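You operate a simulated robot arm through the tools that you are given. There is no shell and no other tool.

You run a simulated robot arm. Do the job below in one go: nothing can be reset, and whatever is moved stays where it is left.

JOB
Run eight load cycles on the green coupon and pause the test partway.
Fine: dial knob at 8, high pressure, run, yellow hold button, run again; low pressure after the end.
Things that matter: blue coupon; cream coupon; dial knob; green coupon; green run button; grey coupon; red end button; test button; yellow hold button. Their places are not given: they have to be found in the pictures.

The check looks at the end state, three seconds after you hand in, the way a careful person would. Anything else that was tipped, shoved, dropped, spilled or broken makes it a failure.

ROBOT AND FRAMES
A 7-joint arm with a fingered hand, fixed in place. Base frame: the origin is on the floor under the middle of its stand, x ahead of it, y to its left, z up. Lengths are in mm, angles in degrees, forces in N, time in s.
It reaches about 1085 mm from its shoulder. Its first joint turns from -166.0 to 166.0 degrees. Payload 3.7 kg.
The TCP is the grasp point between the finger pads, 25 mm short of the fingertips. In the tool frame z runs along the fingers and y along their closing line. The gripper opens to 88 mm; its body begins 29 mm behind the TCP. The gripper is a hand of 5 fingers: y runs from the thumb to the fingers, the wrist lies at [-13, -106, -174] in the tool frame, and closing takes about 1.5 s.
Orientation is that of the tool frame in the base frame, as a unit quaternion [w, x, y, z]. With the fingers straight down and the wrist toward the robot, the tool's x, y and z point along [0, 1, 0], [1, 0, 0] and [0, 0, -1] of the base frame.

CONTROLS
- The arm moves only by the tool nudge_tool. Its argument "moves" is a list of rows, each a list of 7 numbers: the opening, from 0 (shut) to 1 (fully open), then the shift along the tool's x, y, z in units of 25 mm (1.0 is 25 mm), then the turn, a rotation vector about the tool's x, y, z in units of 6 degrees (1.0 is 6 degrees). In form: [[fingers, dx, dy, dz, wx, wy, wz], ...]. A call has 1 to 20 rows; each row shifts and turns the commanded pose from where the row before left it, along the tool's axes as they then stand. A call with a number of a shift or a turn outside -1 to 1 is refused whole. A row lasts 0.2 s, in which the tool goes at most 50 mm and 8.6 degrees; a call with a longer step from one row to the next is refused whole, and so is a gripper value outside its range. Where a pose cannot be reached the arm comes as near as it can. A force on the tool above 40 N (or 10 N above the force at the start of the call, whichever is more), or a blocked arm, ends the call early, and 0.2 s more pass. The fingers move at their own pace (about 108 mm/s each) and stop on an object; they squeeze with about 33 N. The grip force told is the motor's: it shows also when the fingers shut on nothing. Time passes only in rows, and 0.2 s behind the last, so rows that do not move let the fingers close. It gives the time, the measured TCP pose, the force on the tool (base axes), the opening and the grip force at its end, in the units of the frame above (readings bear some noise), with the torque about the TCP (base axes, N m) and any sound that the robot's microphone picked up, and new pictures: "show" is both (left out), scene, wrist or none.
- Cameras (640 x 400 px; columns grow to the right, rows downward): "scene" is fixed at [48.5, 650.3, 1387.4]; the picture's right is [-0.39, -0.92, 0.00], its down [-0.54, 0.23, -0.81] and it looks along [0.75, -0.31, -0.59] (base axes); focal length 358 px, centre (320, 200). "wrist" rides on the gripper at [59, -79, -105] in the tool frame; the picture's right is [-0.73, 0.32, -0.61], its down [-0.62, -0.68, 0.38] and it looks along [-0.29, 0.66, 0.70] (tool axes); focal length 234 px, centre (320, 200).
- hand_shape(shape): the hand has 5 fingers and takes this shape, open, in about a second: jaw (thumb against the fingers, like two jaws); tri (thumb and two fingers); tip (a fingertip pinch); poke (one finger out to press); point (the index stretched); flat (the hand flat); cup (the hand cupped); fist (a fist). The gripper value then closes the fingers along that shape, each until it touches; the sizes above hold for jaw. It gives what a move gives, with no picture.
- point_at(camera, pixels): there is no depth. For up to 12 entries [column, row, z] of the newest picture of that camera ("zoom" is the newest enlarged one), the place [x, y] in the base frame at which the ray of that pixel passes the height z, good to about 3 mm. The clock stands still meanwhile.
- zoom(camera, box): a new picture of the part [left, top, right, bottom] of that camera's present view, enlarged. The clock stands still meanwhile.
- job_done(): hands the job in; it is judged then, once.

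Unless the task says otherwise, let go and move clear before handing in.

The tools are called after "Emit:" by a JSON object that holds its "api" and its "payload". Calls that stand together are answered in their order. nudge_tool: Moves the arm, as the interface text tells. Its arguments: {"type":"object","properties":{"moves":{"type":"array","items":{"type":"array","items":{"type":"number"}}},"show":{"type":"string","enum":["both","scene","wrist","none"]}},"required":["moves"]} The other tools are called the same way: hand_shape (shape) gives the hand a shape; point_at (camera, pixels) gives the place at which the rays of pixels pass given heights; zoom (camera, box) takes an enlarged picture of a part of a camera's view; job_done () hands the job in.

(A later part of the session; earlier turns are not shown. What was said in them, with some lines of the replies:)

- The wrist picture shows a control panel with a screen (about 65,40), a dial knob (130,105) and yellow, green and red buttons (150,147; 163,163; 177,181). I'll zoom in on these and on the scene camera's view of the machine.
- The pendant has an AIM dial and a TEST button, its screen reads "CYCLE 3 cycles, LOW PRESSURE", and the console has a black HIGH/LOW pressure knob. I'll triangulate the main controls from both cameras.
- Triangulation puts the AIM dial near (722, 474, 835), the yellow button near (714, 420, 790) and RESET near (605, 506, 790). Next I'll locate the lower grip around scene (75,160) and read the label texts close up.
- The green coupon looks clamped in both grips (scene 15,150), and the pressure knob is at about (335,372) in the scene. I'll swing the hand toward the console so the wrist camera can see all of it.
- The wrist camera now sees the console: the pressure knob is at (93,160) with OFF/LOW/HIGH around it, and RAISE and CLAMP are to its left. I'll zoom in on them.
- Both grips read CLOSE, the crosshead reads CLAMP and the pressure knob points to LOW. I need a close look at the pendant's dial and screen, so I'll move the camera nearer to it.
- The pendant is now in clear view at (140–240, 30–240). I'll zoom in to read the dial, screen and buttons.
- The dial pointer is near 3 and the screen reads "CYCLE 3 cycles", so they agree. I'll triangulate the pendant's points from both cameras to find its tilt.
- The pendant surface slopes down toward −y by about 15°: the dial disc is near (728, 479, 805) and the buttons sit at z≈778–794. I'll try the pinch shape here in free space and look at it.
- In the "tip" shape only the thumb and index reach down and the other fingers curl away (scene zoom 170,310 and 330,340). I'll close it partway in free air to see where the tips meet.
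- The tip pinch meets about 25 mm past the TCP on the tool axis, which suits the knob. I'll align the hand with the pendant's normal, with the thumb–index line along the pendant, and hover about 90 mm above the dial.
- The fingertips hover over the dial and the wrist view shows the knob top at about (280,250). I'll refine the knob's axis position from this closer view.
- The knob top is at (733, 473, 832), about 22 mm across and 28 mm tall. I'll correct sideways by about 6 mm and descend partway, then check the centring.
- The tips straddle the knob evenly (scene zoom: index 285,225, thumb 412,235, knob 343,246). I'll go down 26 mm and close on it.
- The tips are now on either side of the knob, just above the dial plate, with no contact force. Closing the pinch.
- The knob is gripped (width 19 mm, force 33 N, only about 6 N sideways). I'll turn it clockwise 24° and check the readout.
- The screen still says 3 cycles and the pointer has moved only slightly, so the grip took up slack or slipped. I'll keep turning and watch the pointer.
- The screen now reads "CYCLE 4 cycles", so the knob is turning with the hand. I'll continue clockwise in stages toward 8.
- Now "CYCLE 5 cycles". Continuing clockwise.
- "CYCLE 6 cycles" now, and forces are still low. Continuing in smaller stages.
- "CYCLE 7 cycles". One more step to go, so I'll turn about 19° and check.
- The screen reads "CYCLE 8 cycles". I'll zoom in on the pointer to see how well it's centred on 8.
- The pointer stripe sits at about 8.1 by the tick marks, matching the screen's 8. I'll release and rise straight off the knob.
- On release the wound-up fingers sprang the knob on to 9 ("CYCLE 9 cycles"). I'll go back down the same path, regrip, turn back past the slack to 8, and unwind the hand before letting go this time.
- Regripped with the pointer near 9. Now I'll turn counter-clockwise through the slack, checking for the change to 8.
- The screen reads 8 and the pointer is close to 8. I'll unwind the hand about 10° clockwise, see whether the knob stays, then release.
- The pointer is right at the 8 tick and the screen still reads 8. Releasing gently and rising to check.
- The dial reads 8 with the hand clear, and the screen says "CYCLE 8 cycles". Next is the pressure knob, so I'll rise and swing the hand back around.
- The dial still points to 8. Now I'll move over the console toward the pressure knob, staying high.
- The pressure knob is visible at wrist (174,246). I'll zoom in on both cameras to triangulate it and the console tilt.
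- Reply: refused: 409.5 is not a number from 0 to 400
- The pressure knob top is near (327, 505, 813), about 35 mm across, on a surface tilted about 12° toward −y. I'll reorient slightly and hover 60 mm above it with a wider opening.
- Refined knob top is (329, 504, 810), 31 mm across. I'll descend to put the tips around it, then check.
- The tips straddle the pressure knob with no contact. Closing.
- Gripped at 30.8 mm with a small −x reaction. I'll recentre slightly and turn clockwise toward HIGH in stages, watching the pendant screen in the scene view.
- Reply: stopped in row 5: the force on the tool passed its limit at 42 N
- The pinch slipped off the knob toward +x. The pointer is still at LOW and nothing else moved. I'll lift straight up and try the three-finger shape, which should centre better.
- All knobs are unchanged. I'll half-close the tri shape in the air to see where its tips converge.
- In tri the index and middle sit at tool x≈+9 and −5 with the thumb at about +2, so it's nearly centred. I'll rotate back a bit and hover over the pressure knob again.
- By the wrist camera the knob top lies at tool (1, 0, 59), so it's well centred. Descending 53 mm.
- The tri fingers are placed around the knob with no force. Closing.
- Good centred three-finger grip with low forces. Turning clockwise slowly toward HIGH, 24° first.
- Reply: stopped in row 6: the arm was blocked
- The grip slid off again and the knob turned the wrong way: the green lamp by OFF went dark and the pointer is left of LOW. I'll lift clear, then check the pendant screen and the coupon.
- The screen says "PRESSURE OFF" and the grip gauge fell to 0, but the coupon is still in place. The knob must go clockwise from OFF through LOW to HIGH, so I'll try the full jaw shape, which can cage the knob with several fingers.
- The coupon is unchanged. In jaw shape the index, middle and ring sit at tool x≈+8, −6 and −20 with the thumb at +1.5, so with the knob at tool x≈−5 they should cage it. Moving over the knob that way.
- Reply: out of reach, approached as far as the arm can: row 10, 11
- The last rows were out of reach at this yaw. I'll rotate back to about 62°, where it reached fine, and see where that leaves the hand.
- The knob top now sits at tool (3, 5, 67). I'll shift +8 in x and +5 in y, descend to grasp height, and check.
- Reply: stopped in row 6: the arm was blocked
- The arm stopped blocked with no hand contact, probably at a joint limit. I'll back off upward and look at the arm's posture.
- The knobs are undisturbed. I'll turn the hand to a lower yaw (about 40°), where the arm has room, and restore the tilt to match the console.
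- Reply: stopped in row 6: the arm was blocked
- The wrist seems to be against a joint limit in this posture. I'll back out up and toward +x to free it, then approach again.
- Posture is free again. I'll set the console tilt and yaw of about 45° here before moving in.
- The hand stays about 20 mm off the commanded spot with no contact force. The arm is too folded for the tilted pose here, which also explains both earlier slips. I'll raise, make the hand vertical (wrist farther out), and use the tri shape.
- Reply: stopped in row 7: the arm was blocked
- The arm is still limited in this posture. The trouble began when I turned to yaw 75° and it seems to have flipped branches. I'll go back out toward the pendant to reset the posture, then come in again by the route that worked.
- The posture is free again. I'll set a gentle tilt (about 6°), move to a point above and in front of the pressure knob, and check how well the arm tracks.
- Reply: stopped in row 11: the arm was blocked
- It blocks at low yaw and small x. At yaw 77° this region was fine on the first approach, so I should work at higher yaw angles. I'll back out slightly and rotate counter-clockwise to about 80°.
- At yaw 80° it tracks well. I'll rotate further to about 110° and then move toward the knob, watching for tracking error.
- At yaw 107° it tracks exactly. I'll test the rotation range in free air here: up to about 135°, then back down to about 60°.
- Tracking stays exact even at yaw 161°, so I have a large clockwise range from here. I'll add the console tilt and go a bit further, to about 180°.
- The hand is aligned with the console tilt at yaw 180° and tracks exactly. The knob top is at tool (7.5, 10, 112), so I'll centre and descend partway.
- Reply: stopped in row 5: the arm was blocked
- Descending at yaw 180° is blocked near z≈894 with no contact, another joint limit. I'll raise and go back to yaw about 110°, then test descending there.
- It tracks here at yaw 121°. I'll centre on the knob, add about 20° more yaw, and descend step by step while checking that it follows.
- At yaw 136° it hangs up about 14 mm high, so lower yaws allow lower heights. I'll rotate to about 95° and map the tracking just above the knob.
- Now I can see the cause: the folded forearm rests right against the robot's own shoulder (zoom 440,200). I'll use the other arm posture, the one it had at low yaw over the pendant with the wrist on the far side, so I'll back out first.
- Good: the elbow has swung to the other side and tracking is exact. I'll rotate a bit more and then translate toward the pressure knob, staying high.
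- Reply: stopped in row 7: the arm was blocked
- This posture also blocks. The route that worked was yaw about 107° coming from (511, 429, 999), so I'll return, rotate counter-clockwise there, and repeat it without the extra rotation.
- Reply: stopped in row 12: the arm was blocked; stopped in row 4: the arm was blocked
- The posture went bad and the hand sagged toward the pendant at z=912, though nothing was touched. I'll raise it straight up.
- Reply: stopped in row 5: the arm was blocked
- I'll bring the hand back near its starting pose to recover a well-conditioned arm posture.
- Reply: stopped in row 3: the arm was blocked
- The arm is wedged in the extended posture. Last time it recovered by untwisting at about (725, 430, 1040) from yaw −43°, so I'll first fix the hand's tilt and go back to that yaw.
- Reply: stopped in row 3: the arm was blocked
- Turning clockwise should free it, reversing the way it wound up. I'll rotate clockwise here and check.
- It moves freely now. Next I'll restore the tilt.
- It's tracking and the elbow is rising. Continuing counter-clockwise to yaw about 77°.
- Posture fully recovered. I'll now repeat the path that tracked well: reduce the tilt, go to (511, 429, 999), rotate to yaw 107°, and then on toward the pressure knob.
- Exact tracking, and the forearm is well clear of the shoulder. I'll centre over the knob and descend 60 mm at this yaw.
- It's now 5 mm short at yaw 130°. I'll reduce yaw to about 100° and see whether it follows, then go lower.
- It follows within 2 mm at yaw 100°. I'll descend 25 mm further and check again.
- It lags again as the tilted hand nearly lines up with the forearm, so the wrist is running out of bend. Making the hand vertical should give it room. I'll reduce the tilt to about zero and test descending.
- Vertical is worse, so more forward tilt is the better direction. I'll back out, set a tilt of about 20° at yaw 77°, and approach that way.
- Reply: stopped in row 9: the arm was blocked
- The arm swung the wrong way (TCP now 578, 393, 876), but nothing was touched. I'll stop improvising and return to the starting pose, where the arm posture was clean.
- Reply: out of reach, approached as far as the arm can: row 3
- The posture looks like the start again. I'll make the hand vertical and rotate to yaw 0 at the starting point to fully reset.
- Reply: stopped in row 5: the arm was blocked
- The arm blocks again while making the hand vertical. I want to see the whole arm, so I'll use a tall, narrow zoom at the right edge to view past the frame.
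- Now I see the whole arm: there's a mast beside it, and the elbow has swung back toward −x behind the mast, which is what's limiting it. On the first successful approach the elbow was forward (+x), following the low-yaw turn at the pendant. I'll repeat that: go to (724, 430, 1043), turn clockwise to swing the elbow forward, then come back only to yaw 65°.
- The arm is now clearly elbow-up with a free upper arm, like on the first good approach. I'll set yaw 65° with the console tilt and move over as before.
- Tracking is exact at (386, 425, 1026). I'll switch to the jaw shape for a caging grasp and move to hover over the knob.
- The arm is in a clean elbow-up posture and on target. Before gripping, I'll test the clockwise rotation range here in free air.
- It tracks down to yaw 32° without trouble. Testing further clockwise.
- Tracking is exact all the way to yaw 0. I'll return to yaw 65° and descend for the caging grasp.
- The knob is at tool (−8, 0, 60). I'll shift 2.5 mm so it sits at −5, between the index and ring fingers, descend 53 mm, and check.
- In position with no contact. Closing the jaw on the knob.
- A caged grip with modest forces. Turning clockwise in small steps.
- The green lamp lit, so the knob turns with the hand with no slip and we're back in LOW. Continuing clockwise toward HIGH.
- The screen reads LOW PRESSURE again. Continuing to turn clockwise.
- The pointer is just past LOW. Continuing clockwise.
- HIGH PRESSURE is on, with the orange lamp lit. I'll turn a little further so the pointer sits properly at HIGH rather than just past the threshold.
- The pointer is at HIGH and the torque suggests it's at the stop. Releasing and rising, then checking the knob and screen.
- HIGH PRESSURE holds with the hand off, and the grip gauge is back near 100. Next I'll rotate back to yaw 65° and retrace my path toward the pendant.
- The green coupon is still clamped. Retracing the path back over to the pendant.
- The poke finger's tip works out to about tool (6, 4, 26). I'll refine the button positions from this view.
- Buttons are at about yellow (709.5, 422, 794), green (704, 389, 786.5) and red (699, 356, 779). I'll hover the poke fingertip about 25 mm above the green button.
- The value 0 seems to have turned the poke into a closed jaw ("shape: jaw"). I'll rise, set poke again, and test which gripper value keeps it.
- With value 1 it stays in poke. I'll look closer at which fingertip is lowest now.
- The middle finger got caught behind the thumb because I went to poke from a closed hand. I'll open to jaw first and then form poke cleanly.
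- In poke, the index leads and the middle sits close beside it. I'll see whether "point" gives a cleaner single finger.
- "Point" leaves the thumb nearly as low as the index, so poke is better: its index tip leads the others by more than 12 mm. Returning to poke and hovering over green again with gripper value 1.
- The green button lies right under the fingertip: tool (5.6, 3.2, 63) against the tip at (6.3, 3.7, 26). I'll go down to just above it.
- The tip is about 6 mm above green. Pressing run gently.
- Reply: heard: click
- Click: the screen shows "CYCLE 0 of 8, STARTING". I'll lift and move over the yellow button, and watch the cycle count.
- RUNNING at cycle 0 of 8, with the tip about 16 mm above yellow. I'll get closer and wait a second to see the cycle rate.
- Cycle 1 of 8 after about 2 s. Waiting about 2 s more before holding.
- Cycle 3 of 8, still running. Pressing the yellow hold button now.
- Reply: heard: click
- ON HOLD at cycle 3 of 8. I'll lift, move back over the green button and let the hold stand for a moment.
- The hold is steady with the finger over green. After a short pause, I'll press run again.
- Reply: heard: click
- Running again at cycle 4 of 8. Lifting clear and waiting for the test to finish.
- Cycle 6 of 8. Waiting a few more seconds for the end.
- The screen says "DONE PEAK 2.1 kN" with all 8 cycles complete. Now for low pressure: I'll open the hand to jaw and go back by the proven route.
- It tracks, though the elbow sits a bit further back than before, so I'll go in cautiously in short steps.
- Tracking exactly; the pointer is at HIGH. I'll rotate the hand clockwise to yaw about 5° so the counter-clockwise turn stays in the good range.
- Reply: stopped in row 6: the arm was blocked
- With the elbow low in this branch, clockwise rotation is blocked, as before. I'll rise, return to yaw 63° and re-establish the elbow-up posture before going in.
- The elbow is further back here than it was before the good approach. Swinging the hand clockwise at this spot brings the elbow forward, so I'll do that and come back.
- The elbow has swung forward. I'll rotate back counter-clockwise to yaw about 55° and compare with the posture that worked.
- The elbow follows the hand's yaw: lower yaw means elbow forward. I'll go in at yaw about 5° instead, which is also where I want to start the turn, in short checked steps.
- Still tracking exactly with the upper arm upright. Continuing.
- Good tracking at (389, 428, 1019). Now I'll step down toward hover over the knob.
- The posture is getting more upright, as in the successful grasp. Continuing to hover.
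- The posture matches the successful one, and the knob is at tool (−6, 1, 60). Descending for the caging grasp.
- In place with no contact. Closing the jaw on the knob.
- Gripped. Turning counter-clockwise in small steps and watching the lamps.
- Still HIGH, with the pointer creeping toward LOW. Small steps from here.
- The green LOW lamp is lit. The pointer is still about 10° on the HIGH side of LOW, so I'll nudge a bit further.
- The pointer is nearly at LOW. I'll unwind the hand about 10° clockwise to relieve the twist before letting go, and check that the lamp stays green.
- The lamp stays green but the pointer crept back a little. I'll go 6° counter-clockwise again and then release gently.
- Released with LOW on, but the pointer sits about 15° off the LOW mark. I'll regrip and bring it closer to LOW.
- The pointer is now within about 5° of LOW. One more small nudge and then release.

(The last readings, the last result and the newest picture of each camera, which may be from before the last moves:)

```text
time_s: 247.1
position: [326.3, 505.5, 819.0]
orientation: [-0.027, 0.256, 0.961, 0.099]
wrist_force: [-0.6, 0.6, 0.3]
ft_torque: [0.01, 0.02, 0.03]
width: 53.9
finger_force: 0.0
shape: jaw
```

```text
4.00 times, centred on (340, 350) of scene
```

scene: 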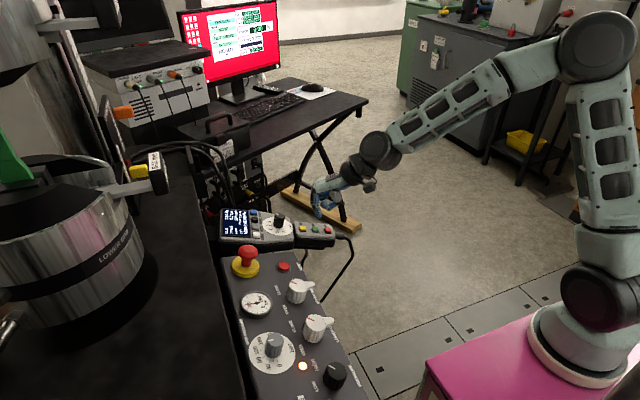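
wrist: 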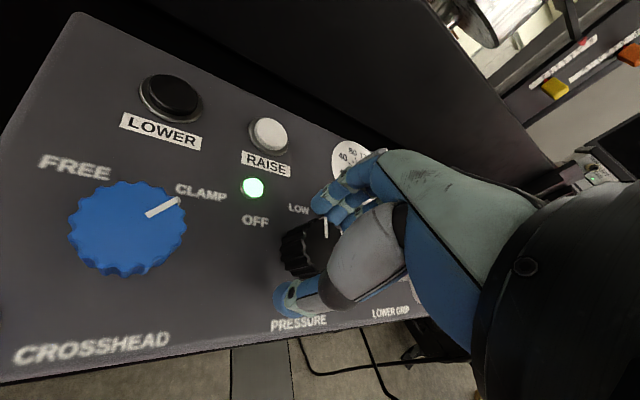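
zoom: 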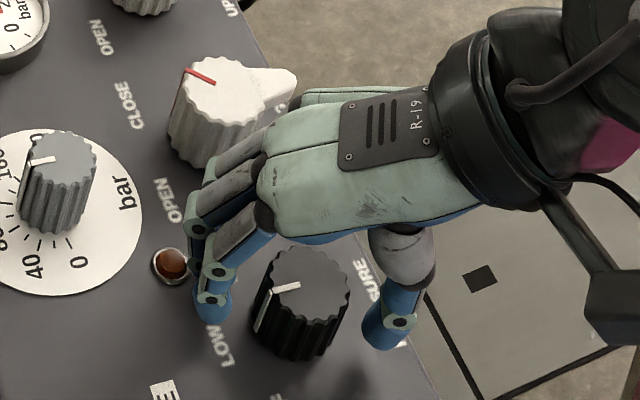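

The pointer is back exactly at LOW with the green lamp on. Rising clear.

Emit:
{"api": "nudge_tool", "payload": {"moves": [[0.62, 0, 0, -0.3, 0, 0, 0], [0.62, 0, 0, -0.6, 0, 0, 0], [0.62, 0, 0, -0.9, 0, 0, 0], [0.62, 0, 0, -0.9, 0, 0, 0], [0.62, 0, 0, -0.9, 0, 0, 0], [0.62, -0.48, -0.06, -0.847, 0, 0, 0], [0.62, -0.48, -0.06, -0.847, 0, 0, 0], [0.62, -0.48, -0.06, -0.847, 0, 0, 0], [0.62, -0.48, -0.06, -0.847, 0, 0, 0], [0.62, 0, 0, 0, 0, 0, 0]], "show": "both"}}

Emit:
{"api": "zoom", "payload": {"camera": "scene", "box": [210, 195, 350, 255]}}

Emit:
{"api": "zoom", "payload": {"camera": "scene", "box": [210, 240, 370, 400]}}

Emit:
{"api": "zoom", "payload": {"camera": "scene", "box": [0, 60, 160, 220]}}

```text
time_s: 249.3
position: [365.3, 441.8, 986.3]
orientation: [-0.026, 0.256, 0.961, 0.099]
wrist_force: [0.8, 0.1, -0.6]
ft_torque: [-0.01, 0.04, -0.01]
width: 54.5
finger_force: 0.0
shape: jaw
```

scene: 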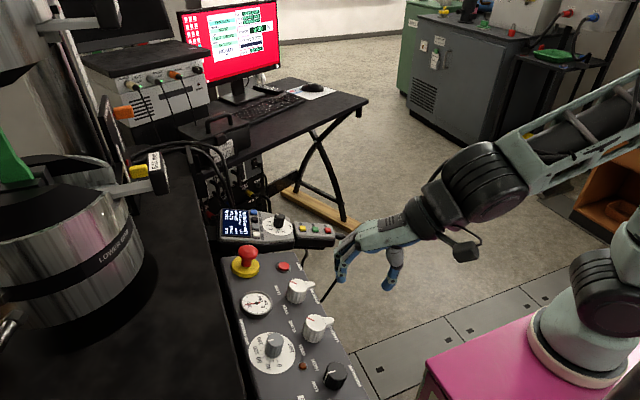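
wrist: 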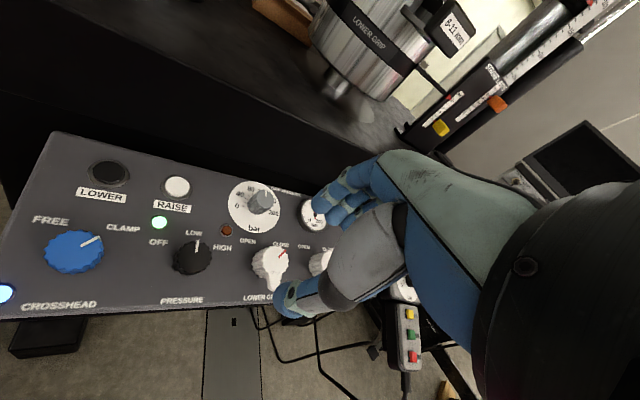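

```text
4.57 times, centred on (280, 225) of scene
```

zoom: 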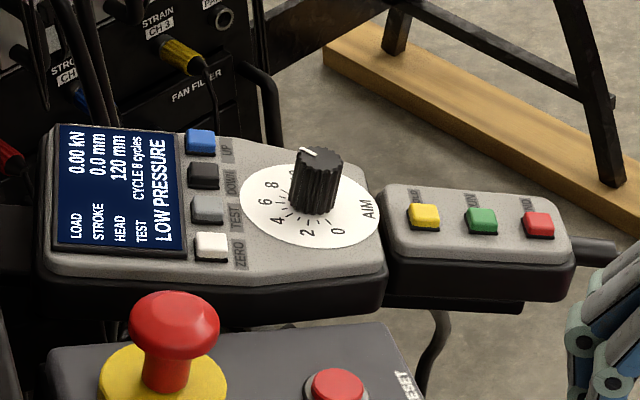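

```text
2.50 times, centred on (290, 320) of scene
```

zoom: 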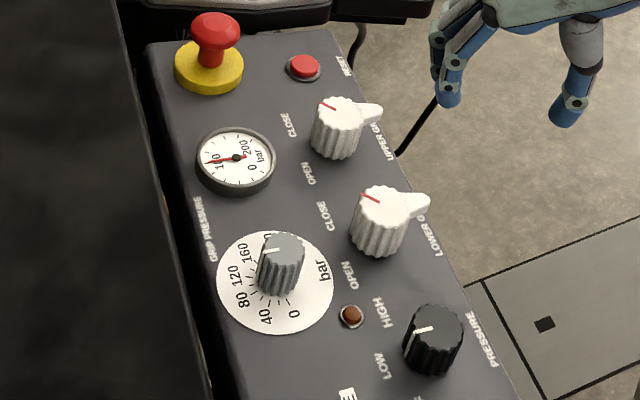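

```text
2.50 times, centred on (80, 140) of scene
```

zoom: 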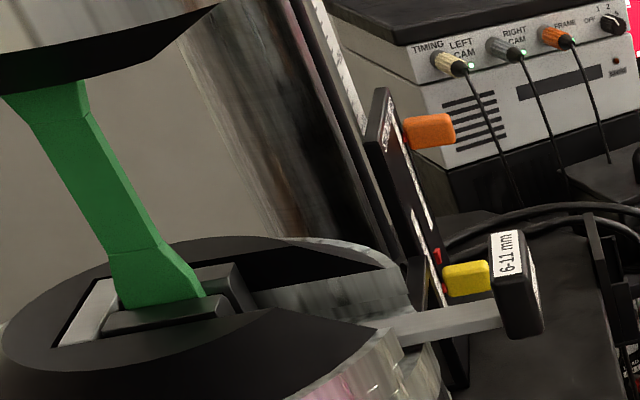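

The screen reads "LOW PRESSURE, CYCLE 8 cycles". The knobs, gauge and green coupon are as they should be, and the hand is clear of everything. Handing in.

Emit:
{"api": "job_done", "payload": {}}

```text
The job is handed in.
```

The green coupon ran all eight load cycles, and I paused the test partway. The panel now reads "LOW PRESSURE, CYCLE 8 cycles", and the hand is clear of everything.

- **Dial knob:** set to 8. It sprang to 9 when I first let go, so I regripped it and brought it back.
- **Run and hold:** I pressed run at high pressure, held at cycle 3 of 8 with the yellow button for about 3 seconds, then ran again. The test ended by itself with "DONE PEAK 2.1 kN", so I never pressed the red end button.
- **Low pressure:** the pressure knob is back on the LOW mark and the green lamp is lit.
- **Pressure went off once:** before the test started, my grip slipped and turned the pressure knob to OFF. The grip pressure fell to 0 until I turned the knob back up. The coupon did not appear to move, and the gauge was near 100 bar again before I pressed run.

The arm also blocked several times and once swung the wrong way near the pendant, but the force readings and pictures showed no contact. In the last pictures the other controls and the green coupon looked unchanged. I never saw the blue, cream and grey coupons in any picture, so I can't confirm where they are.
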